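You operate a simulated robot arm through the tools that you are given. There is no shell and no other tool. Be economical: measure what you need, move in short steps, check, and stop when the job is done.

The job below is to be done with a simulated robot arm. You get a single attempt, and the scene is never put back.

## Task
Put the green bottle on the far end of the long table away on the top of the airbrush table. Put the blue cupcake on the head end of the long table. Take the green sweet from the far end of the long table and put it on top of the cake dome. Take the yellow bottle and leave it on the white plate on the far end of the long table. Take the RED colour bottle from the middle of the long table and leave it on the free corner of the back table. Take the syrup jar on the middle of the long table and put it away on the top of the side table. Fetch the pink bowl and set it on the shelf under the sealer table. Take the fondant box that says "blue" from the far end of the long table and put it on the middle shelf of the trolley. Do these in any order. Set down upright: green bottle, yellow bottle, colour bottle.

The check looks at the end state, three seconds after you hand in, the way a careful person would. Anything else that was tipped, shoved, dropped, spilled or broken makes it a failure.

## Robot
A 7-joint arm with a fingered hand on a trunk, on a base that drives. Base frame: it is fixed to the floor where the robot stands at the start and does not move with it; the origin is under the middle of the robot, x ahead of it, y to its left, z up. Lengths are in cm, angles in degrees, forces in N, time in s.
With the tool pointing down near the work surface it reaches from about 18 to 58 cm from the robot's upright axis, wherever it stands. Its first joint turns from -166.0 to 166.0 degrees. Places, roughly: blue cupcake (6x6x4 cm) [280, 280, 30]; cake dome (23x22x14 cm) [180, 100, 80]; colour bottle [225, 125, 75]; fondant box [175, 25, 75]; free corner of the back table [-260, 110, 80]; green bottle [50, 25, 75]; head end of the long table [440, 70, 80]; middle shelf of the trolley [-70, 230, 40]; pink bowl (11x10x4 cm) [200, 30, 80]; plate (19x19x3 cm) [160, 130, 80]; shelf under the sealer table [350, 280, 30]; sweet [175, 150, 75]; syrup jar [225, 50, 75]; top of the airbrush table [650, -110, 80]; top of the side table [660, 270, 80]; yellow bottle [175, 125, 75]. Payload 4 kg.
The tool frame sits at the grasp point between the pads (the TCP): z along the fingers, y along the line on which they close. The tips reach 2.8 cm beyond it. The gripper opens to 16.8 cm. The gripper's body begins 7.9 cm behind the TCP. The gripper is a hand of 4 fingers: y runs from the thumb to the fingers, the wrist lies at [0, 0, -24.9] in the tool frame.
Orientation is told as [roll, pitch, yaw] about the base's x, y, z axes, in that order, counted from this pose: with the fingers straight down and closing along the base's y, the tool's x points along the base's -x, its y along +y and its z along -z.

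## Interface
- The arm moves only by the tool step_arm. Its argument "rows" is text: rows parted by semicolons, each of 6 numbers parted by spaces: the shift along the tool's x, y, z in units of 40 mm (1.0 is 40 mm), then the turn, a rotation vector about the tool's x, y, z in units of 8 degrees (1.0 is 8 degrees). In form: tx ty tz wx wy wz; .... A call has 1 to 12 rows; each row shifts and turns the commanded pose from where the row before left it, along the tool's axes as they then stand. A call with a number of a shift or a turn outside -1 to 1 is refused whole. A row lasts 0.2 s, in which the tool goes at most 5 cm and 8.6 degrees; a call with a longer step from one row to the next is refused whole. A pose out of reach is approached as far as the arm can. The call stops where the force on the tool passes 40 N (or 10 N more than at its start, if that is more) or the arm is blocked; 0.2 s more then pass. In this call time passes only in rows, and 0.2 s behind the last. The reply holds the time, the measured pose of the TCP, the force on the tool along the base axes, the opening and the grip force, in the units named above and with some noise, with the torque about the TCP (base axes, N m) and any sound that the robot's microphone picked up, and new pictures: "show" is both (left out), scene, wrist or none.
- Cameras (640 x 400 px; columns grow to the right, rows downward): "scene" is now at [1.2, 18.84, 147.51]; the picture's right is [0.34, -0.94, 0.00], its down [-0.73, -0.26, -0.64] and it looks along [0.60, 0.22, -0.77] (base axes); focal length 261 px, centre (320, 200). "wrist" rides on the gripper at [6, -6, -11] in the tool frame; the picture's right is [0.71, 0.71, 0.00], its down [-0.56, 0.56, -0.61] and it looks along [-0.43, 0.43, 0.79] (tool axes); focal length 265 px, centre (320, 200). There is no depth. A picture from a camera that has moved, and an enlarged one, comes with that camera's place and axes in the base frame and with its lens.
- slide_trunk(by): slides the trunk up (or, below 0, down) by that many cm; the arm and the scene camera ride with it, the base frame stays. It gives what a move gives, with no picture.
- roll_base(legs): drives the robot by 1 to 6 legs, each [ahead, turn to the left] in cm and degrees, along the robot's own axes; the way and the turn of a leg run together, so that a leg with both is an arc; at most 150 cm and 180 degrees a leg. The arm and the cameras ride along, it lands a little off, and it stops where it bumps. It gives what a move gives, and a new picture of the scene camera.
- finger_targets(finger1, finger2, finger3, thumb_bend): sets how far each is bent, from 0 (flat) to 1 (curled in); at 0.3 the hand is open as for a grip, at 0.7 the pads meet at the TCP. One left out holds its place. A second passes; each finger stops where it meets its share of the squeeze, and holds until it gets a number again. It is the only way to open and close the hand. It gives what a move gives, with no picture; readings hold the bend of each and the force on the fingers (four entries, about 0 where the hand has none), thumb and palm.
- pan_tilt(pan, tilt): turns the head with the scene camera to pan (to the left, within 155 degrees either way) and tilt (down, from -29 to 69), counted from straight ahead of the robot. It gives what a move gives, and a new picture of the scene camera.
- enlarge(camera, box): a new picture of the part [left, top, right, bottom] of that camera's present view, enlarged. No time passes.
- sign_off(): hands the job in; it is judged then, once.

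Go step by step. Nothing tells you exact positions but the pictures and the camera data: compare them with the known pose of the tool, close in by small moves and look again before you grip or let go. The budget is 483 turns and 360 pictures, counting those below and the enlarged ones. Unless the task says otherwise, let go and move clear before handing in, and close with one line.

The tools are called after "Request:" by a JSON object that holds its "fn" and its "kwargs". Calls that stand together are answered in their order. step_arm: Moves the arm, as the interface text tells. Its arguments: {"type":"object","properties":{"rows":{"type":"string"},"show":{"type":"string","enum":["both","scene","wrist","none"]}},"required":["rows"]} The other tools are called the same way: slide_trunk (by) slides the trunk up or down; finger_targets (finger1, finger2, finger3, thumb_bend) moves the fingers one by one; roll_base (legs) drives the base; pan_tilt (pan, tilt) turns the head that bears the scene camera; enlarge (camera, box) takes an enlarged picture of a part of a camera's view; sign_off () hands the job in.

At the start:

```text
time: 0.0
position: [37.52, 26.01, 105.76]
tool_rot: [0.0, 0.2, 0.1]
force: [0.3, 0.7, 0.0]
ft_torque: [-0.03, 0.02, 0.03]
gripper_width: 16.79
grip_force: 0.0
shape: jaw
bend: [0.3, 0.3, 0.3, 0.3]
finger forces: [0.0, 0.1, 0.0, 0.0, 0.1, 0.0]
trunk travel left (down, up): [-50.2, 8.8]
robot x, y, heading: [-0.22, 0.01, 0.1]
head pan, tilt: [19.8, 50.6]
```

scene: 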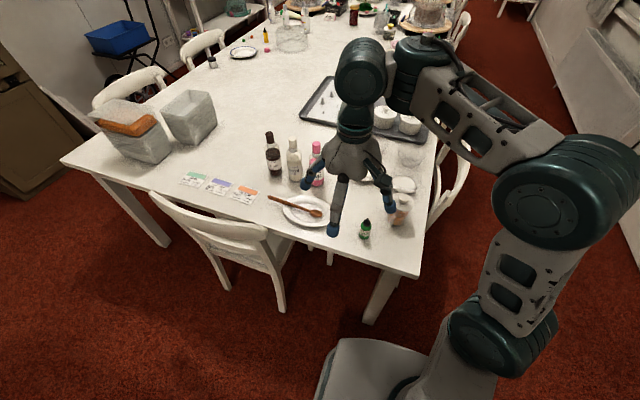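
wrist: 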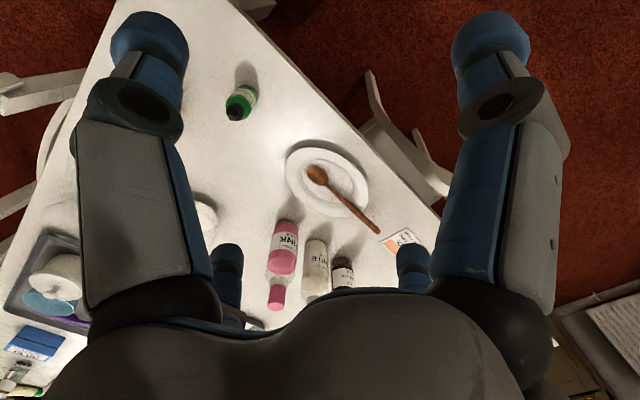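

I see the long table ahead with the small green bottle at its near corner. First I look around to learn the room.

Request:
{"fn": "pan_tilt", "kwargs": {"pan": 10, "tilt": 22}}

Request:
{"fn": "pan_tilt", "kwargs": {"pan": 75, "tilt": 25}}

Request:
{"fn": "pan_tilt", "kwargs": {"pan": 150, "tilt": 25}}

Request:
{"fn": "pan_tilt", "kwargs": {"pan": -60, "tilt": 25}}

Request:
{"fn": "pan_tilt", "kwargs": {"pan": -135, "tilt": 25}}

```text
time: 0.9
position: [37.59, 25.98, 105.76]
tool_rot: [0.0, 0.1, 0.0]
force: [0.1, -0.2, -0.4]
ft_torque: [0.02, 0.01, -0.02]
gripper_width: 16.8
grip_force: 0.1
shape: jaw
bend: [0.3, 0.3, 0.3, 0.3]
finger forces: [0.1, 0.0, 0.0, 0.0, 0.0, 0.0]
trunk travel left (down, up): [-50.2, 8.8]
robot x, y, heading: [-0.13, -0.1, -0.3]
head pan, tilt: [10.0, 22.0]
camera scene: at [3.14, 17.86, 151.81], right [0.17, -0.98, 0.0], down [-0.37, -0.07, -0.93], along [0.91, 0.16, -0.38], focal length 261 px, centre (320, 200)
```

scene: 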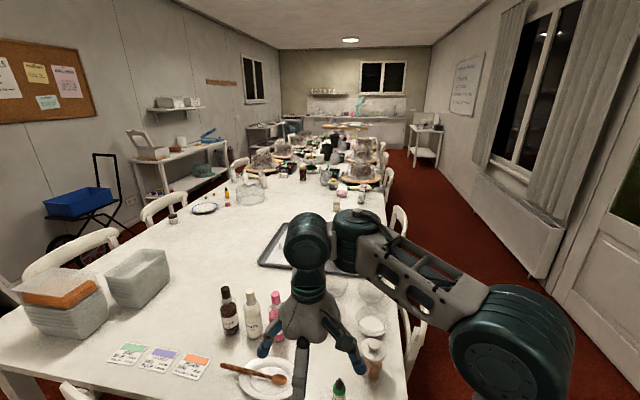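

```text
time: 2.3
position: [37.57, 25.96, 105.76]
tool_rot: [0.0, 0.1, -0.1]
force: [0.0, 0.6, 0.2]
ft_torque: [0.01, 0.01, -0.01]
gripper_width: 16.81
grip_force: 0.0
shape: jaw
bend: [0.3, 0.3, 0.3, 0.3]
finger forces: [0.0, 0.0, 0.0, 0.0, 0.0, 0.1]
trunk travel left (down, up): [-50.2, 8.8]
robot x, y, heading: [-0.28, 0.27, 0.1]
head pan, tilt: [75.0, 25.0]
camera scene: at [-3.61, 25.15, 151.33], right [0.97, -0.26, 0.0], down [-0.11, -0.41, -0.91], along [0.24, 0.88, -0.42], focal length 261 px, centre (320, 200)
```

scene: 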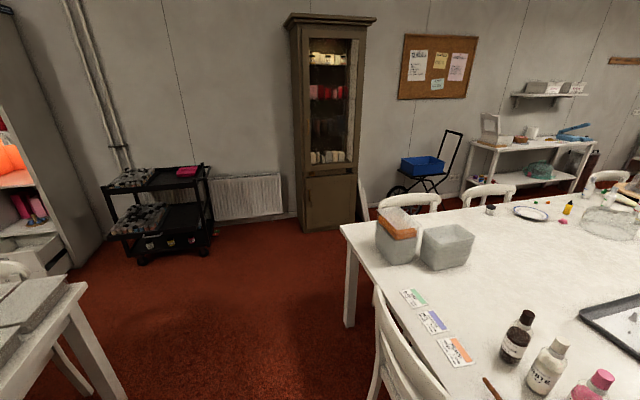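

```text
time: 3.8
position: [37.61, 25.98, 105.65]
tool_rot: [0.0, 0.2, 0.0]
force: [0.0, -0.5, -0.5]
ft_torque: [-0.04, -0.02, 0.01]
gripper_width: 16.77
grip_force: 0.1
shape: jaw
bend: [0.3, 0.3, 0.3, 0.3]
finger forces: [0.0, 0.0, 0.1, 0.1, 0.1, 0.0]
trunk travel left (down, up): [-50.2, 8.8]
robot x, y, heading: [-0.22, 0.17, -0.0]
head pan, tilt: [150.0, 25.0]
camera scene: at [-13.97, 20.86, 151.33], right [0.5, 0.87, 0.0], down [0.37, -0.21, -0.91], along [-0.78, 0.45, -0.42], focal length 261 px, centre (320, 200)
```

scene: 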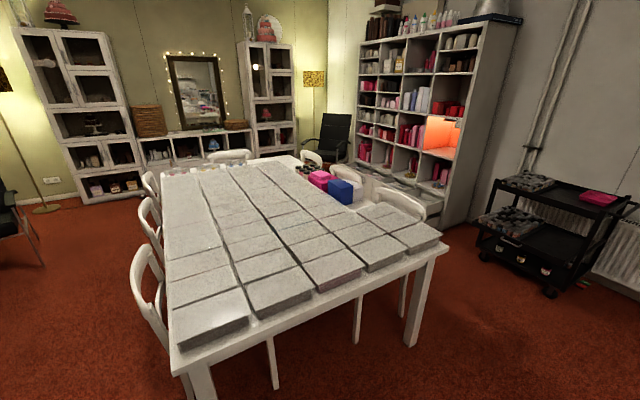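

```text
time: 6.8
position: [37.57, 26.06, 105.71]
tool_rot: [0.0, 0.0, 0.0]
force: [0.4, -0.2, 0.7]
ft_torque: [0.01, -0.03, 0.0]
gripper_width: 16.79
grip_force: 0.2
shape: jaw
bend: [0.3, 0.3, 0.3, 0.3]
finger forces: [0.0, 0.0, 0.1, 0.1, 0.1, 0.0]
trunk travel left (down, up): [-50.2, 8.8]
robot x, y, heading: [-0.15, -0.16, -0.4]
head pan, tilt: [-60.0, 25.0]
camera scene: at [-1.39, 8.27, 151.33], right [-0.87, -0.5, 0.0], down [-0.21, 0.37, -0.91], along [0.45, -0.78, -0.42], focal length 261 px, centre (320, 200)
```

scene: 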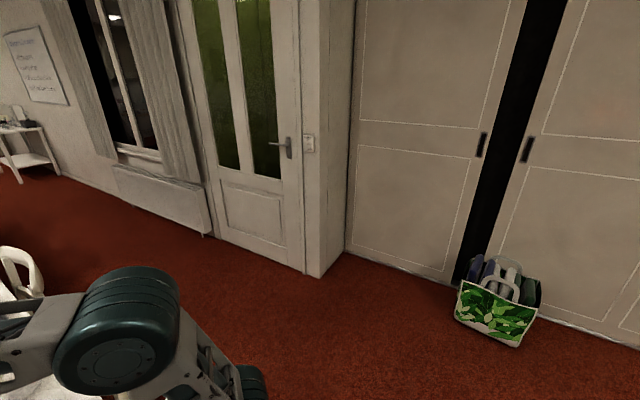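

```text
time: 8.3
position: [37.54, 25.99, 105.74]
tool_rot: [0.0, 0.0, 0.0]
force: [0.7, 0.8, -0.3]
ft_torque: [-0.05, -0.02, 0.01]
gripper_width: 16.79
grip_force: 0.0
shape: jaw
bend: [0.3, 0.3, 0.3, 0.3]
finger forces: [0.0, 0.1, 0.1, 0.0, 0.0, 0.0]
trunk travel left (down, up): [-50.2, 8.8]
robot x, y, heading: [0.26, 0.22, -0.0]
head pan, tilt: [-135.0, 25.0]
camera scene: at [-12.51, 9.73, 151.33], right [-0.71, 0.71, 0.0], down [0.3, 0.3, -0.91], along [-0.64, -0.64, -0.42], focal length 261 px, centre (320, 200)
```

scene: 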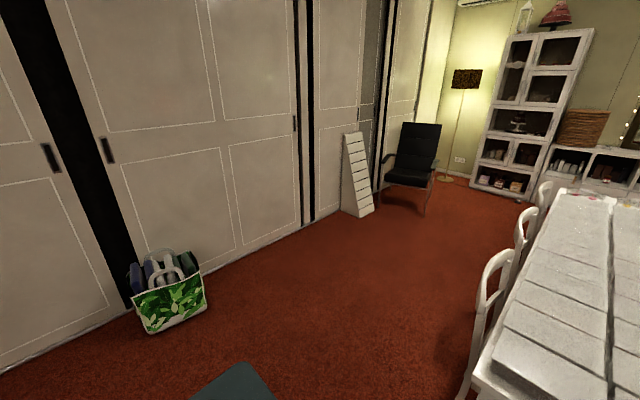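

The room layout is clear now. Next I zoom onto the long table to identify each item.

Request:
{"fn": "pan_tilt", "kwargs": {"pan": 5, "tilt": 25}}

Request:
{"fn": "enlarge", "kwargs": {"camera": "scene", "box": [120, 100, 320, 225]}}

Request:
{"fn": "enlarge", "kwargs": {"camera": "scene", "box": [260, 100, 460, 225]}}

Request:
{"fn": "enlarge", "kwargs": {"camera": "scene", "box": [200, 200, 520, 400]}}

```text
time: 10.5
position: [37.54, 25.88, 105.74]
tool_rot: [0.1, 0.1, 0.0]
force: [0.4, 0.6, 0.5]
ft_torque: [-0.01, -0.01, 0.03]
gripper_width: 16.79
grip_force: 0.1
shape: jaw
bend: [0.3, 0.3, 0.3, 0.3]
finger forces: [0.0, 0.0, 0.0, 0.0, 0.0, 0.1]
trunk travel left (down, up): [-50.2, 8.8]
robot x, y, heading: [-0.14, 0.19, -0.0]
head pan, tilt: [5.0, 25.0]
camera scene: at [3.18, 17.04, 151.33], right [0.09, -1.0, 0.0], down [-0.42, -0.04, -0.91], along [0.9, 0.08, -0.42], focal length 261 px, centre (320, 200)
```

scene: 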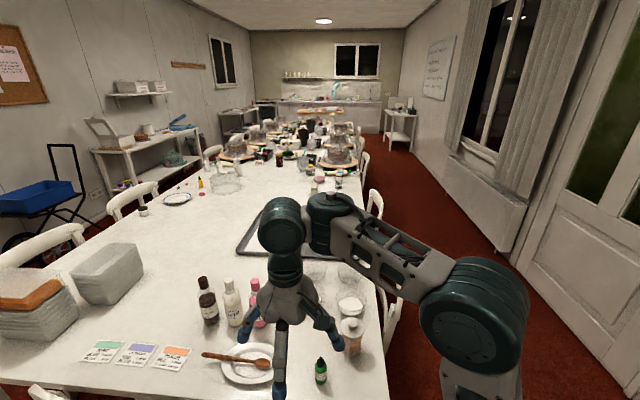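

```text
3.20 times, centred on (220, 162) of scene
camera zoom: at [3.18, 17.04, 151.33], right [0.09, -1.0, 0.0], down [-0.42, -0.04, -0.91], along [0.9, 0.08, -0.42], focal length 837 px, centre (640, 320)
```

zoom: 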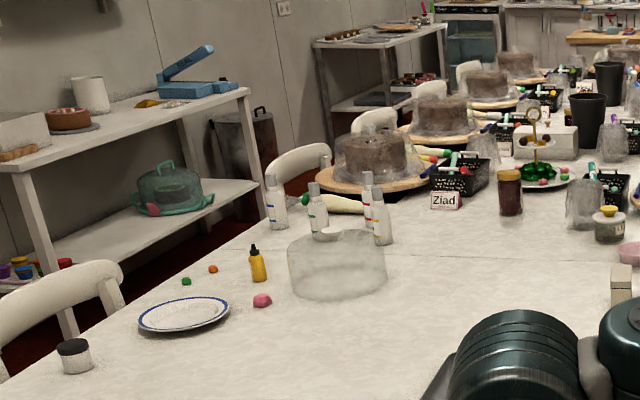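

```text
3.20 times, centred on (360, 162) of scene
camera zoom: at [3.18, 17.04, 151.33], right [0.09, -1.0, 0.0], down [-0.42, -0.04, -0.91], along [0.9, 0.08, -0.42], focal length 837 px, centre (192, 320)
```

zoom: 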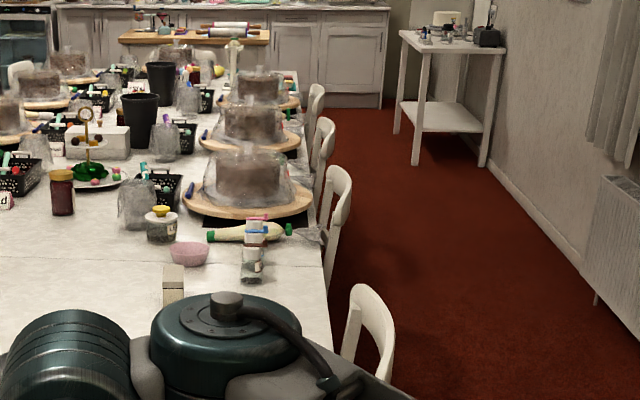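

```text
2.00 times, centred on (360, 300) of scene
camera zoom: at [3.18, 17.04, 151.33], right [0.09, -1.0, 0.0], down [-0.42, -0.04, -0.91], along [0.9, 0.08, -0.42], focal length 523 px, centre (240, 0)
```

zoom: 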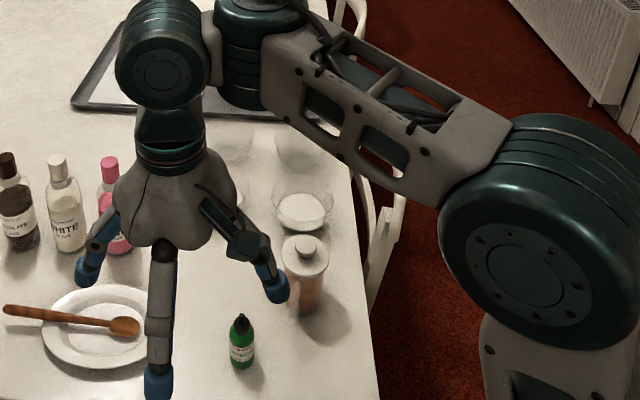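

Green bottle at about (47.5, 20.5), about 8 cm tall. The hand is a four-way claw; I narrow it and move above the bottle.

Request:
{"fn": "finger_targets", "kwargs": {"finger1": 0.48, "finger2": 0.48, "finger3": 0.48, "thumb_bend": 0.48}}

Request:
{"fn": "pan_tilt", "kwargs": {"pan": 0, "tilt": 55}}

Request:
{"fn": "step_arm", "kwargs": {"rows": "-0.5 -0.275 0.7 0 0 0;-0.5 -0.275 0.7 0 0 0;-0.5 -0.275 0.7 0 0 0;-0.5 -0.275 0.7 0 0 0;-0.5 -0.275 0.7 0 0 0"}}

```text
time: 11.5
position: [37.53, 25.93, 105.8]
tool_rot: [0.0, 0.1, 0.1]
force: [-0.6, 0.5, -0.8]
ft_torque: [0.03, 0.03, 0.0]
gripper_width: 6.37
grip_force: 0.0
shape: fingers
bend: [0.48, 0.48, 0.48, 0.48]
finger forces: [0.1, 0.1, 0.0, 0.0, 0.1, 0.0]
trunk travel left (down, up): [-50.2, 8.8]
robot x, y, heading: [-0.3, -0.03, 0.1]
head pan, tilt: [5.0, 25.0]
```

```text
time: 12.4
position: [37.52, 25.98, 105.83]
tool_rot: [0.0, 0.1, 0.0]
force: [-0.2, 0.6, -0.5]
ft_torque: [-0.01, 0.04, -0.02]
gripper_width: 6.4
grip_force: 0.1
shape: fingers
bend: [0.48, 0.48, 0.48, 0.48]
finger forces: [0.0, 0.0, 0.0, 0.0, 0.0, 0.0]
trunk travel left (down, up): [-50.2, 8.8]
robot x, y, heading: [-0.25, -0.27, 0.2]
head pan, tilt: [0.0, 55.0]
camera scene: at [1.22, 16.25, 146.94], right [0.0, -1.0, 0.0], down [-0.82, 0.0, -0.57], along [0.57, 0.0, -0.82], focal length 261 px, centre (320, 200)
```

scene: 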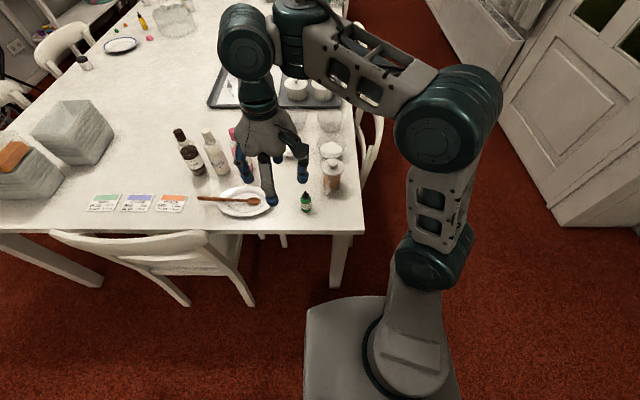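

```text
time: 13.7
position: [47.44, 20.4, 91.74]
tool_rot: [0.0, 0.1, 0.0]
force: [0.3, -0.3, -0.1]
ft_torque: [0.0, 0.0, -0.01]
gripper_width: 6.35
grip_force: 0.1
shape: fingers
bend: [0.48, 0.48, 0.48, 0.48]
finger forces: [0.1, 0.0, 0.0, 0.0, 0.0, 0.0]
trunk travel left (down, up): [-50.2, 8.8]
robot x, y, heading: [-0.27, 0.23, -0.1]
head pan, tilt: [0.0, 55.0]
camera scene: at [1.23, 16.23, 146.94], right [0.0, -1.0, 0.0], down [-0.82, 0.0, -0.57], along [0.57, 0.0, -0.82], focal length 261 px, centre (320, 200)
camera wrist: at [41.43, 14.4, 102.83], right [-0.71, 0.71, 0.0], down [0.56, 0.56, 0.61], along [0.43, 0.43, -0.79], focal length 265 px, centre (320, 200)
```

scene: 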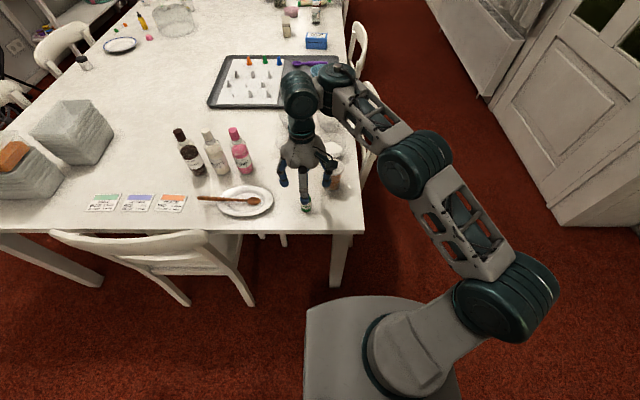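
wrist: 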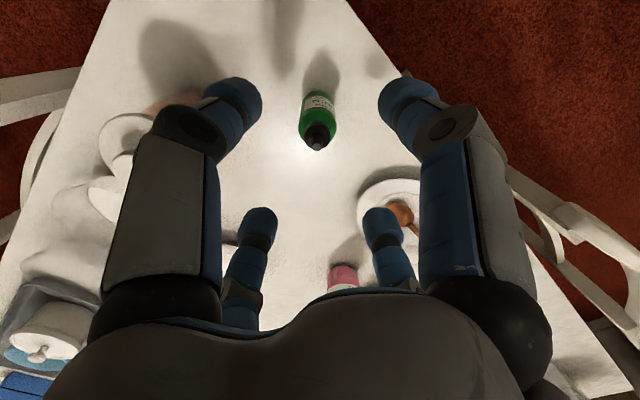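

The bottle sits about 0.7 cm further in x and y. I centre on it and lower.

Request:
{"fn": "step_arm", "kwargs": {"rows": "-0.19 0.19 0 0 0 0;0 0 0.9 0 0 0;0 0 0.9 0 0 0;0 0 0.9 0 0 0;0 0 0.45 0 0 0"}}

```text
time: 14.8
position: [48.39, 21.14, 79.12]
tool_rot: [-0.1, -0.1, 0.0]
force: [-0.6, 0.4, 0.4]
ft_torque: [0.01, 0.03, 0.03]
gripper_width: 6.36
grip_force: 0.0
shape: fingers
bend: [0.48, 0.48, 0.48, 0.48]
finger forces: [0.0, 0.0, 0.0, 0.1, 0.1, 0.1]
trunk travel left (down, up): [-50.2, 8.8]
robot x, y, heading: [0.32, 0.05, -0.4]
head pan, tilt: [0.0, 55.0]
camera scene: at [1.22, 16.24, 146.94], right [0.0, -1.0, 0.0], down [-0.82, 0.0, -0.57], along [0.57, 0.0, -0.82], focal length 261 px, centre (320, 200)
camera wrist: at [42.28, 15.07, 90.25], right [-0.71, 0.71, 0.0], down [0.56, 0.56, 0.61], along [0.43, 0.43, -0.79], focal length 265 px, centre (320, 200)
```

scene: 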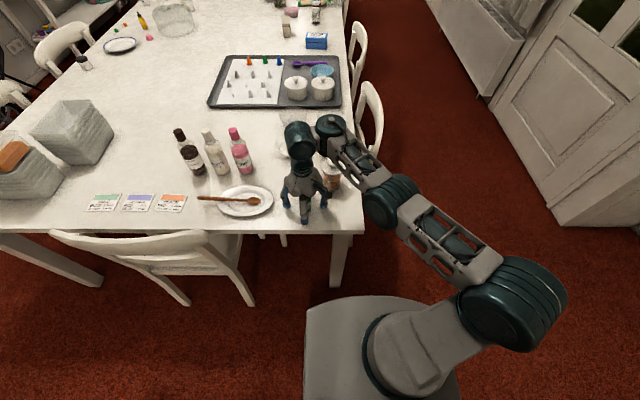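
wrist: 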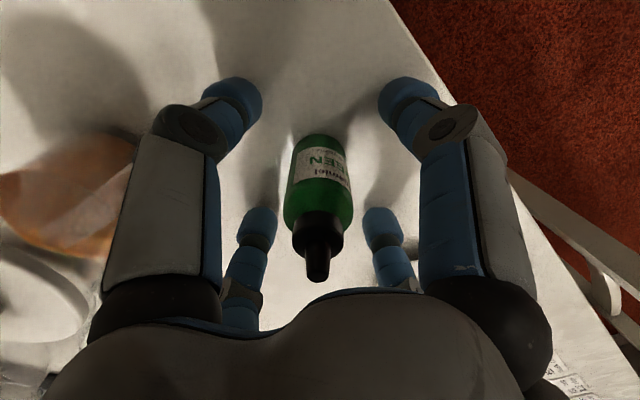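

The bottle is centred between the fingers; I close the hand.

Request:
{"fn": "finger_targets", "kwargs": {"finger1": 0.7, "finger2": 0.7, "finger3": 0.7, "thumb_bend": 0.7}}

Request:
{"fn": "step_arm", "kwargs": {"rows": "0 0 -0.8 0 0 0;0 0 -0.8 0 0 0;0 0 -0.8 0 0 0;0 0 -0.8 0 0 0"}}

```text
time: 15.8
position: [48.28, 21.02, 79.1]
tool_rot: [0.0, 0.1, 0.0]
force: [0.1, 1.0, -0.3]
ft_torque: [-0.01, -0.01, -0.01]
gripper_width: 1.77
grip_force: 15.5
shape: fingers
bend: [0.63, 0.62, 0.63, 0.63]
finger forces: [6.6, 7.0, 6.4, 0.0, 11.1, 0.0]
trunk travel left (down, up): [-50.2, 8.8]
robot x, y, heading: [0.11, -0.32, 0.1]
head pan, tilt: [0.0, 55.0]
```

```text
time: 16.9
position: [48.33, 21.06, 91.93]
tool_rot: [0.0, 0.0, 0.0]
force: [-0.8, 0.7, -0.7]
ft_torque: [0.02, 0.01, -0.02]
gripper_width: 1.79
grip_force: 14.8
shape: fingers
bend: [0.63, 0.62, 0.63, 0.64]
finger forces: [6.6, 7.3, 6.4, 0.1, 10.9, 0.0]
trunk travel left (down, up): [-50.2, 8.8]
robot x, y, heading: [0.02, -0.06, -0.1]
head pan, tilt: [0.0, 55.0]
camera scene: at [1.21, 16.24, 146.93], right [0.0, -1.0, 0.0], down [-0.82, 0.0, -0.57], along [0.57, 0.0, -0.82], focal length 261 px, centre (320, 200)
camera wrist: at [42.28, 15.14, 103.1], right [-0.71, 0.71, 0.0], down [0.56, 0.56, 0.61], along [0.43, 0.43, -0.79], focal length 265 px, centre (320, 200)
```

scene: 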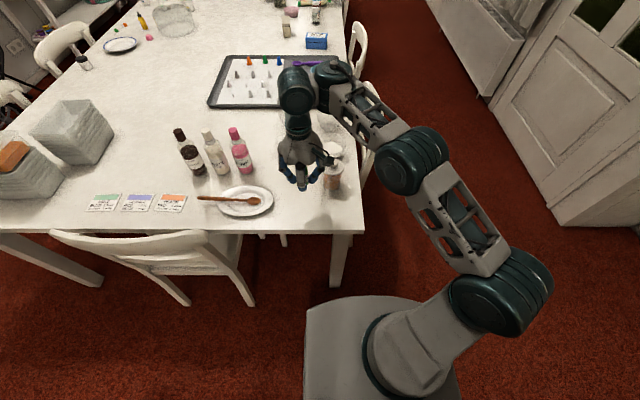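
wrist: 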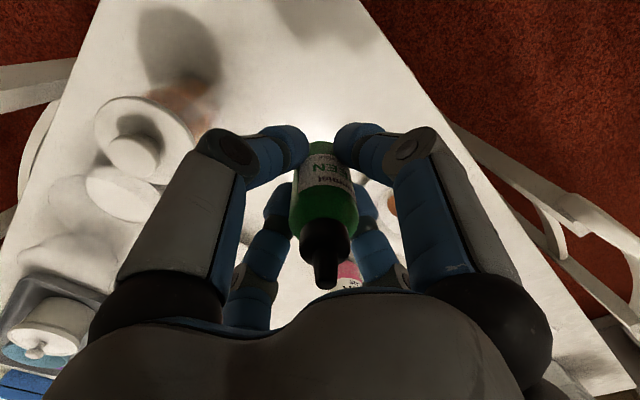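

The green bottle is held. I retract the arm, back off, and drive into the right-hand aisle.

Request:
{"fn": "step_arm", "kwargs": {"rows": "0.6 -0.6 -0.5 0 0 0;0.6 -0.6 -0.5 0 0 0;0.6 -0.6 -0.5 0 0 0;0.6 -0.6 -0.5 0 0 0;0.6 -0.6 -0.5 0 0 0;0.4 -0.6 -0.5 0 0 0", "show": "none"}}

Request:
{"fn": "pan_tilt", "kwargs": {"pan": 0, "tilt": 35}}

Request:
{"fn": "roll_base", "kwargs": {"legs": [[-25, 0], [0, -90], [62, 0], [0, 90], [60, 0]]}}

```text
time: 18.2
position: [34.81, 6.8, 103.9]
tool_rot: [0.0, -0.1, 0.0]
force: [-0.2, 1.0, -1.2]
ft_torque: [0.02, -0.02, 0.01]
gripper_width: 1.77
grip_force: 15.5
shape: fingers
bend: [0.63, 0.62, 0.63, 0.64]
finger forces: [6.5, 7.8, 6.3, 0.0, 10.6, 0.1]
trunk travel left (down, up): [-50.2, 8.8]
robot x, y, heading: [-0.23, -0.15, -0.1]
head pan, tilt: [0.0, 55.0]
```

```text
time: 19.1
position: [35.03, 6.85, 103.92]
tool_rot: [0.0, 0.2, 0.0]
force: [0.7, 0.5, -0.8]
ft_torque: [0.0, -0.01, 0.0]
gripper_width: 1.76
grip_force: 15.5
shape: fingers
bend: [0.63, 0.62, 0.63, 0.64]
finger forces: [6.5, 7.8, 6.4, 0.0, 10.6, 0.0]
trunk travel left (down, up): [-50.2, 8.8]
robot x, y, heading: [-0.11, 0.14, -0.2]
head pan, tilt: [0.0, 35.0]
camera scene: at [2.8, 16.23, 149.75], right [0.0, -1.0, 0.0], down [-0.57, 0.0, -0.82], along [0.82, 0.0, -0.57], focal length 261 px, centre (320, 200)
```

scene: 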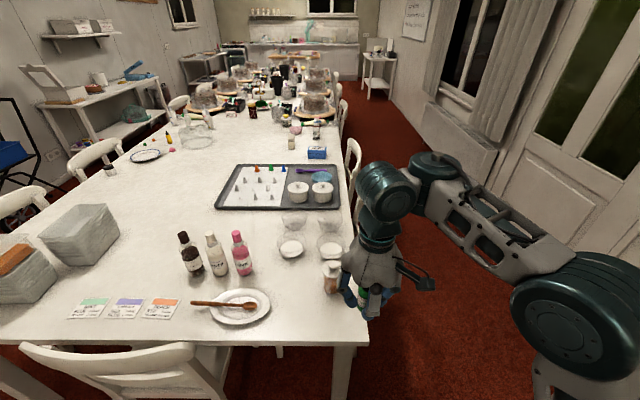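

```text
time: 34.6
position: [71.51, -54.54, 103.92]
tool_rot: [0.0, 0.1, 0.7]
force: [0.6, 0.9, -1.7]
ft_torque: [0.02, 0.0, -0.02]
gripper_width: 1.74
grip_force: 15.6
shape: fingers
bend: [0.63, 0.62, 0.63, 0.64]
finger forces: [6.1, 7.9, 6.4, 0.0, 10.5, 0.0]
trunk travel left (down, up): [-50.2, 8.8]
robot x, y, heading: [36.71, -61.67, 0.4]
head pan, tilt: [0.0, 35.0]
camera scene: at [39.26, -45.55, 149.76], right [0.01, -1.0, 0.0], down [-0.57, -0.01, -0.82], along [0.82, 0.01, -0.57], focal length 261 px, centre (320, 200)
```

scene: 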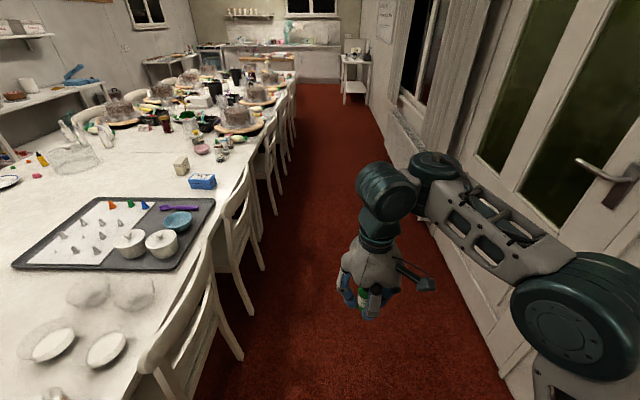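

The aisle is clear. I drive on toward the airbrush table.

Request:
{"fn": "roll_base", "kwargs": {"legs": [[140, 0], [140, 0], [140, 0], [80, 0]]}}

```text
time: 58.6
position: [570.58, -46.09, 103.84]
tool_rot: [0.0, 0.2, 1.5]
force: [0.4, 0.1, 0.2]
ft_torque: [-0.01, 0.01, -0.01]
gripper_width: 1.73
grip_force: 15.5
shape: fingers
bend: [0.63, 0.62, 0.63, 0.64]
finger forces: [6.1, 7.9, 6.4, 0.1, 10.5, 0.1]
trunk travel left (down, up): [-50.2, 8.8]
robot x, y, heading: [535.58, -54.08, 1.4]
head pan, tilt: [0.0, 35.0]
camera scene: at [538.32, -37.56, 149.76], right [0.03, -1.0, 0.0], down [-0.57, -0.01, -0.82], along [0.82, 0.02, -0.57], focal length 261 px, centre (320, 200)
```

scene: 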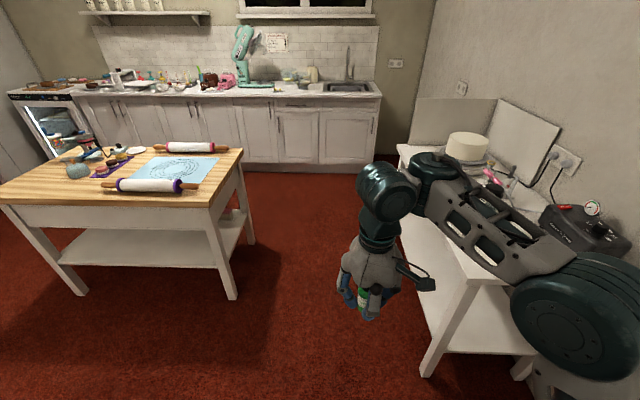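

I'm beside the airbrush table. I look right to find a free spot on top.

Request:
{"fn": "pan_tilt", "kwargs": {"pan": -45, "tilt": 40}}

```text
time: 59.8
position: [570.7, -46.18, 103.94]
tool_rot: [-0.1, 0.2, 1.5]
force: [0.5, -0.1, -1.0]
ft_torque: [0.0, 0.01, 0.02]
gripper_width: 1.73
grip_force: 15.8
shape: fingers
bend: [0.63, 0.62, 0.63, 0.64]
finger forces: [6.1, 7.9, 6.4, 0.0, 10.5, 0.0]
trunk travel left (down, up): [-50.2, 8.8]
robot x, y, heading: [535.96, -53.86, 1.5]
head pan, tilt: [-45.0, 40.0]
camera scene: at [535.68, -43.64, 149.0], right [-0.69, -0.73, 0.0], down [-0.47, 0.44, -0.77], along [0.56, -0.53, -0.64], focal length 261 px, centre (320, 200)
```

scene: 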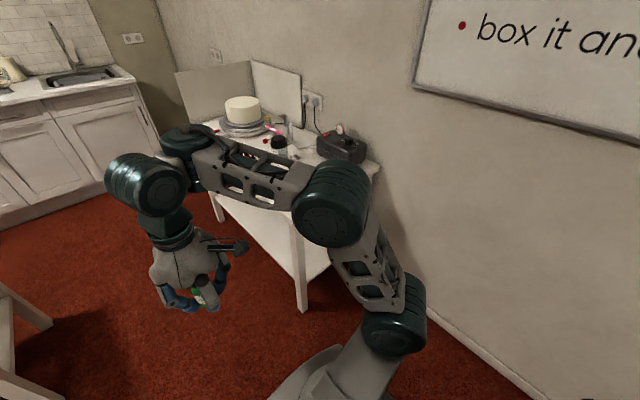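

The free edge of the airbrush table is near y≈-97. I shift left a little, drive alongside, then face the table.

Request:
{"fn": "roll_base", "kwargs": {"legs": [[0, 28.5], [28, 0], [0, -30], [78, 0], [0, -90]]}}

Request:
{"fn": "pan_tilt", "kwargs": {"pan": 0, "tilt": 45}}

```text
time: 72.3
position: [646.59, -76.57, 103.81]
tool_rot: [-0.1, 0.0, -90.9]
force: [0.1, 0.5, -0.6]
ft_torque: [0.02, -0.02, -0.01]
gripper_width: 1.7
grip_force: 14.7
shape: fingers
bend: [0.63, 0.62, 0.63, 0.64]
finger forces: [5.8, 7.9, 6.3, 0.0, 10.5, 0.0]
trunk travel left (down, up): [-50.2, 8.8]
robot x, y, heading: [640.4, -41.47, -90.7]
head pan, tilt: [-45.0, 40.0]
camera scene: at [650.64, -41.78, 149.0], right [-0.69, 0.72, 0.0], down [0.46, 0.45, -0.77], along [-0.55, -0.53, -0.64], focal length 261 px, centre (320, 200)
```

scene: 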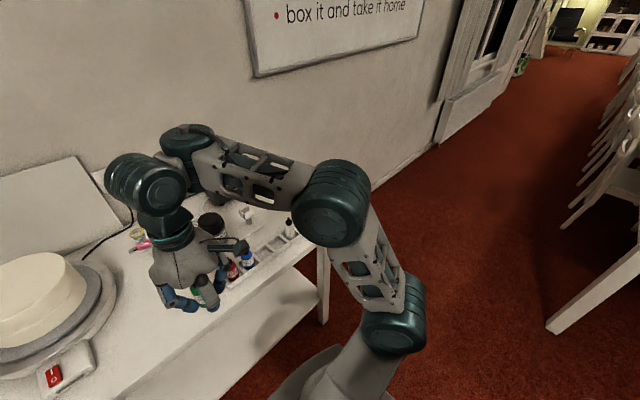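

```text
time: 73.4
position: [646.63, -76.48, 103.82]
tool_rot: [0.1, 0.1, -91.0]
force: [-0.5, 0.9, -0.4]
ft_torque: [0.05, 0.04, 0.01]
gripper_width: 1.71
grip_force: 14.8
shape: fingers
bend: [0.63, 0.62, 0.63, 0.64]
finger forces: [5.8, 7.8, 6.2, 0.0, 10.5, 0.0]
trunk travel left (down, up): [-50.2, 8.8]
robot x, y, heading: [640.19, -41.79, -91.0]
head pan, tilt: [0.0, 45.0]
camera scene: at [656.62, -44.01, 148.28], right [-1.0, 0.02, 0.0], down [0.01, 0.71, -0.71], along [-0.01, -0.71, -0.71], focal length 261 px, centre (320, 200)
```

scene: 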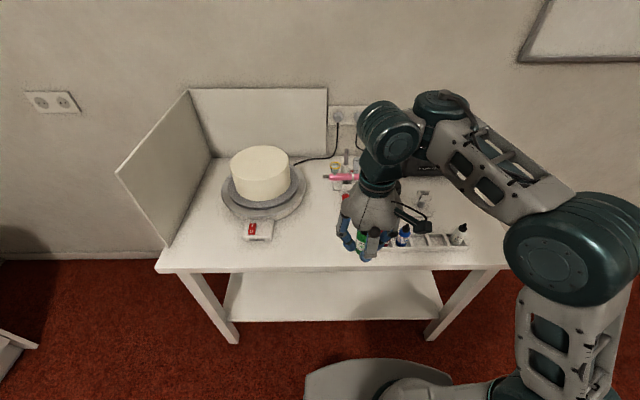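

Request:
{"fn": "enlarge", "kwargs": {"camera": "scene", "box": [220, 140, 480, 280]}}

Request:
{"fn": "enlarge", "kwargs": {"camera": "wrist", "box": [0, 0, 640, 400]}}

```text
2.46 times, centred on (350, 210) of scene
camera zoom: at [656.62, -44.01, 148.28], right [-1.0, 0.02, 0.0], down [0.01, 0.71, -0.71], along [-0.01, -0.71, -0.71], focal length 644 px, centre (246, 175)
```

zoom: 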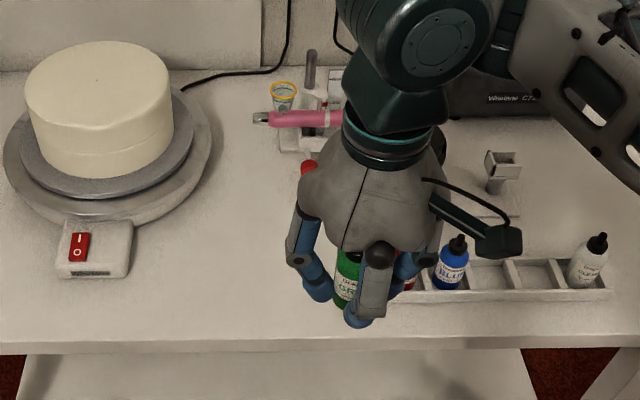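

```text
1.00 times, centred on (320, 200) of wrist (not enlarged: the box is as wide or as high as the picture)
camera zoom: at [640.7, -70.36, 114.97], right [0.72, 0.69, 0.0], down [0.55, -0.57, 0.61], along [0.43, -0.44, -0.79], focal length 265 px, centre (320, 200)
```

zoom: 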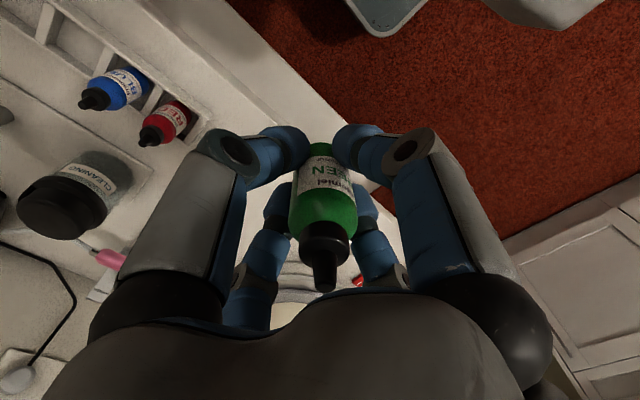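

Free spot at about (657, -94), between the turntable switch and the bottle tray. I move over it and partly lower.

Request:
{"fn": "step_arm", "kwargs": {"rows": "-0.72 0.447 0 0 0 0;-0.72 0.447 0 0 0 0;-0.72 0.447 0 0 0 0;-0.72 0.447 0 0 0 0;-0.72 0.447 0 0 0 0;-0.72 0.447 0 0 0 0;0 0 0.8 0 0 0;0 0 0.8 0 0 0;0 0 0.8 0 0 0;0 0 0.8 0 0 0"}}

```text
time: 75.6
position: [656.99, -93.9, 91.23]
tool_rot: [0.0, 0.0, -91.1]
force: [-0.1, 0.1, -0.5]
ft_torque: [0.03, 0.0, 0.01]
gripper_width: 1.67
grip_force: 15.2
shape: fingers
bend: [0.63, 0.62, 0.63, 0.64]
finger forces: [5.7, 8.1, 6.4, 0.0, 10.2, 0.0]
trunk travel left (down, up): [-50.2, 8.8]
robot x, y, heading: [640.05, -41.36, -90.9]
head pan, tilt: [0.0, 45.0]
camera scene: at [656.61, -44.02, 148.28], right [-1.0, 0.02, 0.0], down [0.01, 0.71, -0.71], along [-0.01, -0.71, -0.71], focal length 261 px, centre (320, 200)
camera wrist: at [651.03, -87.69, 102.33], right [0.72, 0.69, 0.0], down [0.55, -0.57, 0.61], along [0.43, -0.44, -0.79], focal length 265 px, centre (320, 200)
```

scene: 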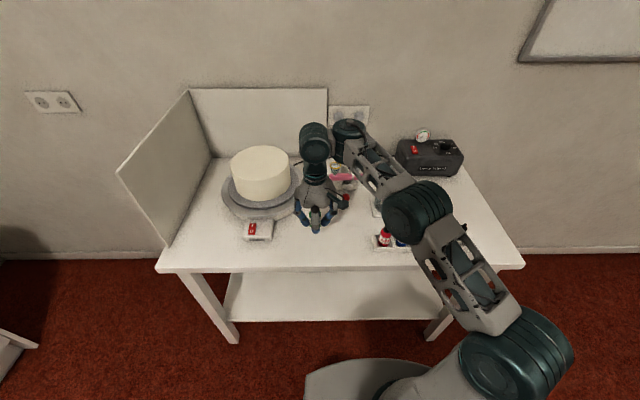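
wrist: 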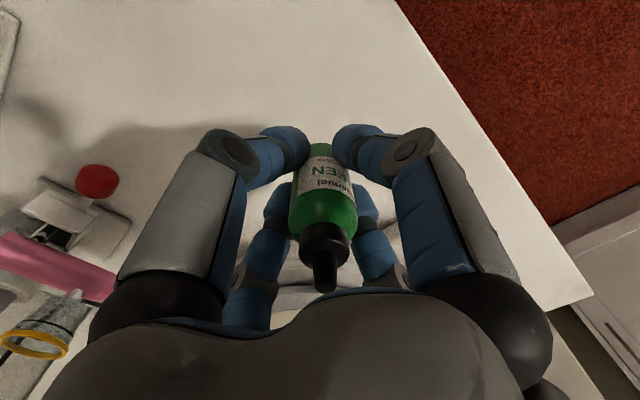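

Request:
{"fn": "step_arm", "kwargs": {"rows": "0 0 0.3 0 0 0;0 0 0.3 0 0 0;0 0 0.2 0 0 0;0 0 0.2 0 0 0", "show": "wrist"}}

```text
time: 76.6
position: [657.03, -93.98, 87.07]
tool_rot: [0.0, 0.1, -91.0]
force: [-0.4, -0.1, -1.0]
ft_torque: [-0.01, 0.04, 0.0]
gripper_width: 1.62
grip_force: 14.6
shape: fingers
bend: [0.63, 0.62, 0.63, 0.64]
finger forces: [5.6, 8.1, 6.4, 0.0, 10.2, 0.0]
trunk travel left (down, up): [-50.2, 8.8]
robot x, y, heading: [640.34, -41.4, -90.9]
head pan, tilt: [0.0, 45.0]
camera wrist: at [651.15, -87.81, 98.17], right [0.72, 0.69, 0.0], down [0.55, -0.57, 0.61], along [0.43, -0.44, -0.79], focal length 265 px, centre (320, 200)
```

wrist: 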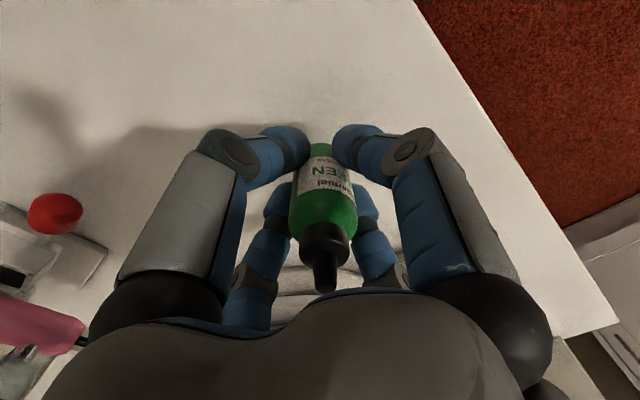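

Request:
{"fn": "step_arm", "kwargs": {"rows": "0 0 0.1 0 0 0;0 0 0.1 0 0 0;0 0 0.1 0 0 0;0 0 0.1 0 0 0", "show": "none"}}

Request:
{"fn": "step_arm", "kwargs": {"rows": "0 0 0.1 0 0 0;0 0 0.1 0 0 0;0 0 0.1 0 0 0", "show": "none"}}

```text
time: 77.6
position: [656.9, -94.01, 85.46]
tool_rot: [0.0, 0.1, -91.1]
force: [0.2, 0.2, -1.5]
ft_torque: [-0.01, 0.0, -0.02]
gripper_width: 1.65
grip_force: 14.8
shape: fingers
bend: [0.63, 0.62, 0.63, 0.64]
finger forces: [5.7, 8.2, 6.3, 0.0, 10.1, 0.0]
trunk travel left (down, up): [-50.2, 8.8]
robot x, y, heading: [640.3, -41.6, -90.9]
head pan, tilt: [0.0, 45.0]
```

```text
time: 78.4
position: [656.98, -94.09, 84.21]
tool_rot: [0.1, 0.2, -91.0]
force: [-1.2, -0.2, -0.6]
ft_torque: [0.0, 0.01, -0.01]
gripper_width: 1.63
grip_force: 15.2
shape: fingers
bend: [0.63, 0.62, 0.63, 0.64]
finger forces: [5.8, 8.1, 6.3, 0.0, 10.1, 0.1]
trunk travel left (down, up): [-50.2, 8.8]
robot x, y, heading: [640.15, -41.45, -91.1]
head pan, tilt: [0.0, 45.0]
```

Request:
{"fn": "step_arm", "kwargs": {"rows": "0 0 0.08 0 0 0;0 0 0.08 0 0 0", "show": "none"}}

Request:
{"fn": "step_arm", "kwargs": {"rows": "0 0 0.08 0 0 0;0 0 0.08 0 0 0", "show": "wrist"}}

```text
time: 79.0
position: [656.9, -94.11, 83.94]
tool_rot: [0.1, -0.2, -91.1]
force: [-0.9, -2.0, 19.1]
ft_torque: [-0.01, -0.06, 0.0]
gripper_width: 1.63
grip_force: 19.1
shape: fingers
bend: [0.63, 0.62, 0.63, 0.64]
finger forces: [8.0, 10.1, 7.8, 0.1, 12.1, 0.0]
trunk travel left (down, up): [-50.2, 8.8]
robot x, y, heading: [641.0, -41.36, -90.9]
head pan, tilt: [0.0, 45.0]
```

```text
time: 79.8
position: [657.03, -94.13, 83.58]
tool_rot: [0.4, -0.6, -91.1]
force: [-1.4, -0.8, 16.4]
ft_torque: [-0.04, -0.01, 0.01]
gripper_width: 1.58
grip_force: 18.5
shape: fingers
bend: [0.63, 0.62, 0.63, 0.64]
finger forces: [7.2, 9.2, 9.1, 0.1, 11.7, 0.0]
trunk travel left (down, up): [-50.2, 8.8]
robot x, y, heading: [640.03, -41.66, -91.0]
head pan, tilt: [0.0, 45.0]
stopped in row 2: the force on the tool passed its limit at 41 N (the readings are from after the stop); the commanded pose is now the measured one
camera wrist: at [651.06, -87.86, 94.51], right [0.72, 0.69, 0.0], down [0.54, -0.56, 0.62], along [0.43, -0.45, -0.78], focal length 265 px, centre (320, 200)
```

wrist: 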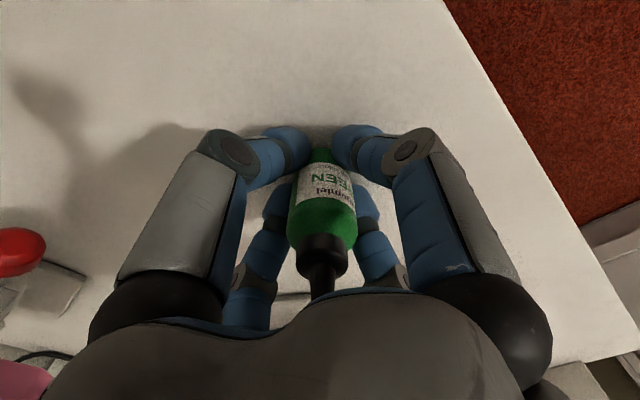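

Bottle is standing on the table. I release and lift away.

Request:
{"fn": "finger_targets", "kwargs": {"finger1": 0.5, "finger2": 0.5, "finger3": 0.5, "thumb_bend": 0.5}}

Request:
{"fn": "step_arm", "kwargs": {"rows": "0 0 -0.5 0 0 0;0 0 -0.8 0 0 0;0 0 -0.8 0 0 0;0 0 -0.8 0 0 0;0 0 -0.8 0 0 0;0 0 -0.8 0 0 0;0 0 -0.8 0 0 0"}}

```text
time: 80.4
position: [657.13, -94.31, 83.78]
tool_rot: [0.6, -0.9, -91.2]
force: [1.3, -3.4, 15.6]
ft_torque: [0.43, 0.3, 0.07]
gripper_width: 5.31
grip_force: 8.0
shape: fingers
bend: [0.51, 0.5, 0.5, 0.51]
finger forces: [10.1, 0.1, 0.0, 0.0, 5.5, 0.1]
trunk travel left (down, up): [-50.2, 8.8]
robot x, y, heading: [640.32, -41.36, -91.2]
head pan, tilt: [0.0, 45.0]
stopped: the force on the tool passed its limit at 41 N (the readings are from after the stop); the commanded pose is now the measured one
```

```text
time: 82.0
position: [657.09, -94.23, 104.81]
tool_rot: [0.3, -0.5, -91.0]
force: [0.4, -0.6, -0.4]
ft_torque: [0.04, 0.03, -0.02]
gripper_width: 5.71
grip_force: 0.0
shape: fingers
bend: [0.5, 0.5, 0.5, 0.5]
finger forces: [0.1, 0.1, 0.1, 0.0, 0.1, 0.0]
trunk travel left (down, up): [-50.2, 8.8]
robot x, y, heading: [640.51, -41.93, -91.0]
head pan, tilt: [0.0, 45.0]
camera scene: at [656.74, -43.98, 148.25], right [-1.0, 0.02, 0.0], down [0.01, 0.71, -0.71], along [-0.01, -0.71, -0.71], focal length 261 px, centre (320, 200)
camera wrist: at [651.01, -87.77, 115.8], right [0.72, 0.69, 0.0], down [0.54, -0.56, 0.62], along [0.43, -0.45, -0.78], focal length 265 px, centre (320, 200)
```

scene: 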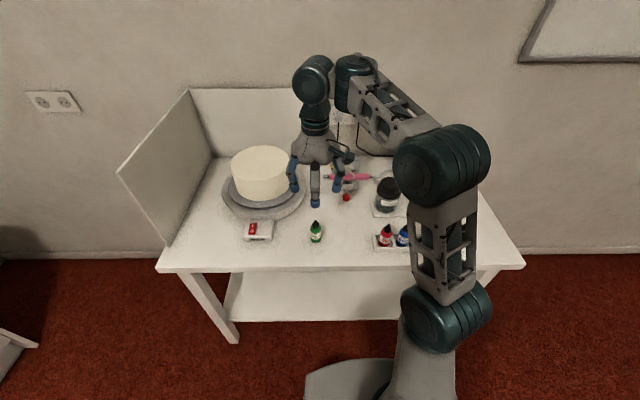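
wrist: 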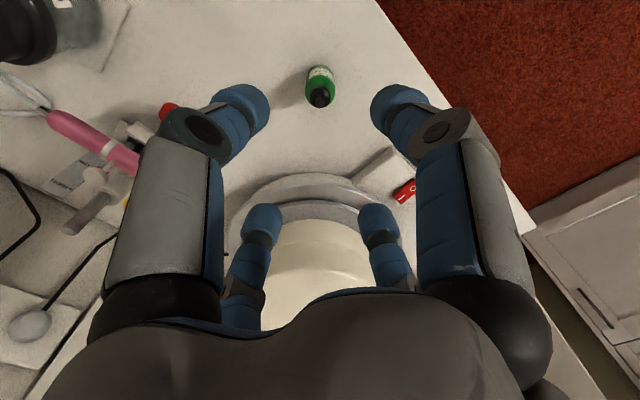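

Green bottle done. I retract the arm and take a look at my own base to learn its footprint.

Request:
{"fn": "step_arm", "kwargs": {"rows": "0.9 -0.5 0 0 0 0;0.9 -0.5 0 0 0 0;0.9 -0.5 0 0 0 0;0.9 -0.5 0 0 0 0;0.9 -0.5 0 0 0 0", "show": "none"}}

Request:
{"fn": "pan_tilt", "kwargs": {"pan": -20, "tilt": 69}}

```text
time: 83.2
position: [647.22, -75.76, 104.3]
tool_rot: [0.5, -0.6, -91.2]
force: [0.2, 0.9, 0.1]
ft_torque: [0.01, 0.04, 0.03]
gripper_width: 5.69
grip_force: 0.1
shape: fingers
bend: [0.5, 0.5, 0.5, 0.5]
finger forces: [0.0, 0.0, 0.0, 0.0, 0.1, 0.0]
trunk travel left (down, up): [-50.2, 8.8]
robot x, y, heading: [640.48, -41.5, -91.1]
head pan, tilt: [0.0, 45.0]
```

```text
time: 84.1
position: [647.35, -75.89, 104.34]
tool_rot: [0.6, -0.6, -91.1]
force: [1.1, -0.1, -1.1]
ft_torque: [-0.01, 0.0, 0.03]
gripper_width: 5.7
grip_force: 0.0
shape: fingers
bend: [0.5, 0.5, 0.5, 0.5]
finger forces: [0.1, 0.0, 0.0, 0.0, 0.0, 0.1]
trunk travel left (down, up): [-50.2, 8.8]
robot x, y, heading: [640.05, -41.52, -91.0]
head pan, tilt: [-20.0, 68.8]
camera scene: at [654.76, -41.11, 145.39], right [-0.93, 0.36, 0.0], down [0.33, 0.87, -0.36], along [-0.13, -0.34, -0.93], focal length 261 px, centre (320, 200)
```

scene: 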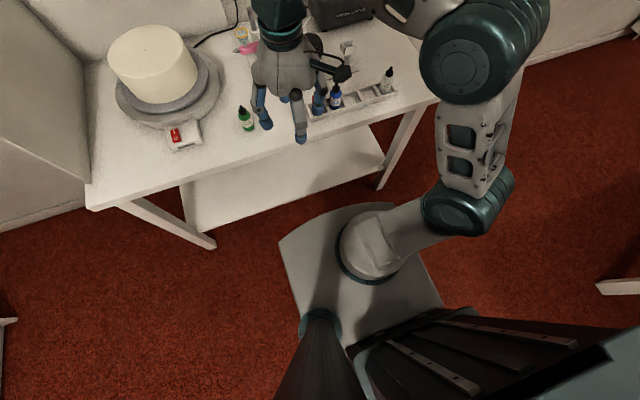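

The arm platform can overhang under table tops. Now I drive back along the aisle toward the middle of the long table.

Request:
{"fn": "roll_base", "kwargs": {"legs": [[0, -79], [140, 0], [0, -10], [140, 0], [80, 0]]}}

Request:
{"fn": "pan_tilt", "kwargs": {"pan": -60, "tilt": 40}}

```text
time: 105.8
position: [244.21, -57.72, 104.33]
tool_rot: [0.5, -0.6, 176.6]
force: [-0.5, 0.4, 0.1]
ft_torque: [0.0, 0.0, -0.01]
gripper_width: 5.67
grip_force: 0.1
shape: fingers
bend: [0.5, 0.5, 0.5, 0.5]
finger forces: [0.0, 0.1, 0.1, 0.0, 0.1, 0.0]
trunk travel left (down, up): [-50.2, 8.8]
robot x, y, heading: [278.82, -51.86, 177.2]
head pan, tilt: [-20.0, 68.8]
camera scene: at [278.67, -66.41, 145.39], right [0.39, 0.92, 0.0], down [0.86, -0.37, -0.36], along [-0.33, 0.14, -0.93], focal length 261 px, centre (320, 200)
```

scene: 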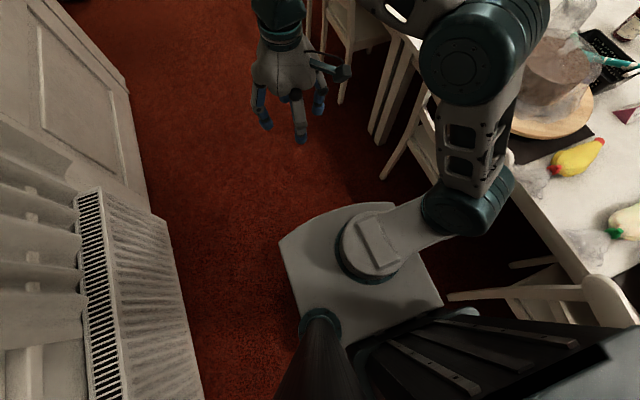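

```text
time: 106.9
position: [244.21, -57.61, 104.27]
tool_rot: [0.5, -0.5, 176.8]
force: [0.8, -0.4, 0.1]
ft_torque: [0.0, -0.04, -0.03]
gripper_width: 5.7
grip_force: 0.1
shape: fingers
bend: [0.5, 0.5, 0.5, 0.5]
finger forces: [0.0, 0.1, 0.1, 0.0, 0.0, 0.0]
trunk travel left (down, up): [-50.2, 8.8]
robot x, y, heading: [278.62, -51.95, 176.8]
head pan, tilt: [-60.0, 40.0]
camera scene: at [279.98, -61.03, 149.0], right [0.89, 0.45, 0.0], down [0.29, -0.57, -0.77], along [-0.35, 0.68, -0.64], focal length 261 px, centre (320, 200)
```

scene: 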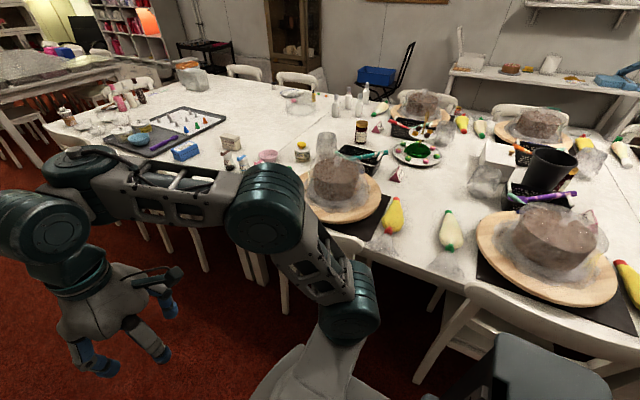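

Request:
{"fn": "enlarge", "kwargs": {"camera": "scene", "box": [150, 60, 470, 260]}}

```text
2.00 times, centred on (310, 160) of scene
camera zoom: at [279.98, -61.03, 149.0], right [0.89, 0.45, 0.0], down [0.29, -0.57, -0.77], along [-0.35, 0.68, -0.64], focal length 523 px, centre (340, 280)
```

zoom: 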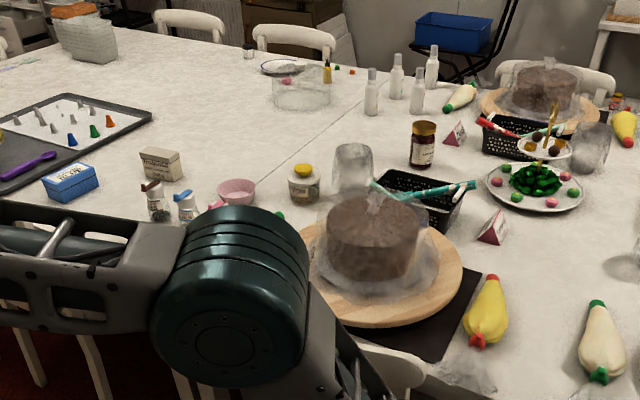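

Request:
{"fn": "enlarge", "kwargs": {"camera": "scene", "box": [215, 105, 375, 205]}}

Request:
{"fn": "enlarge", "kwargs": {"camera": "scene", "box": [280, 110, 384, 175]}}

```text
4.00 times, centred on (295, 155) of scene
camera zoom: at [279.98, -61.03, 149.0], right [0.89, 0.45, 0.0], down [0.29, -0.57, -0.77], along [-0.35, 0.68, -0.64], focal length 1046 px, centre (420, 380)
```

zoom: 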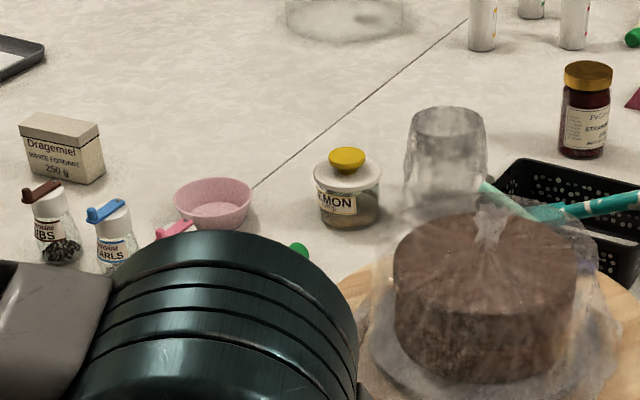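

```text
6.15 times, centred on (332, 142) of scene
camera zoom: at [279.98, -61.03, 149.0], right [0.89, 0.45, 0.0], down [0.29, -0.57, -0.77], along [-0.35, 0.68, -0.64], focal length 1609 px, centre (246, 554)
```

zoom: 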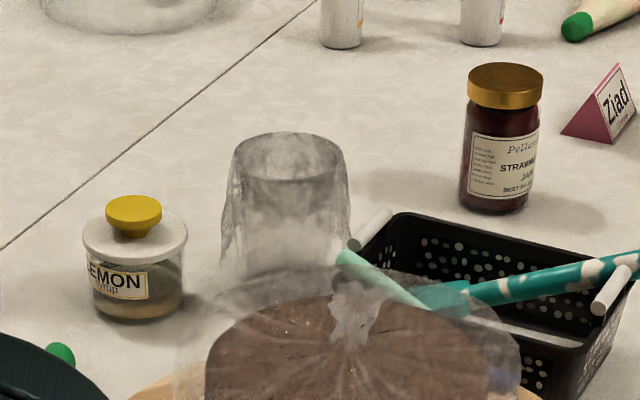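

The lemon syrup jar is the yellow-lidded one. Now I check the blue box label.

Request:
{"fn": "enlarge", "kwargs": {"camera": "scene", "box": [160, 130, 224, 170]}}

```text
10.00 times, centred on (192, 150) of scene
camera zoom: at [279.98, -61.03, 149.0], right [0.89, 0.45, 0.0], down [0.29, -0.57, -0.77], along [-0.35, 0.68, -0.64], focal length 2614 px, centre (1600, 700)
```

zoom: 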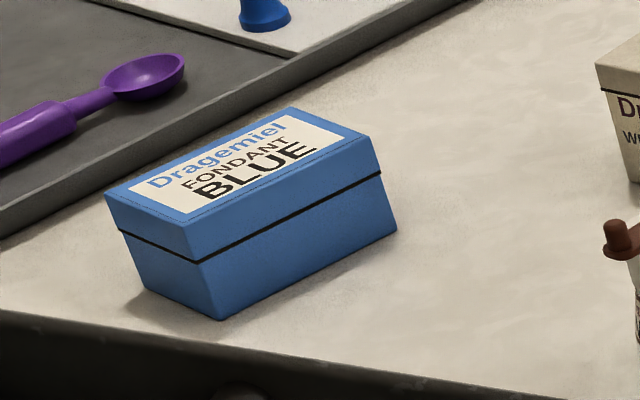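

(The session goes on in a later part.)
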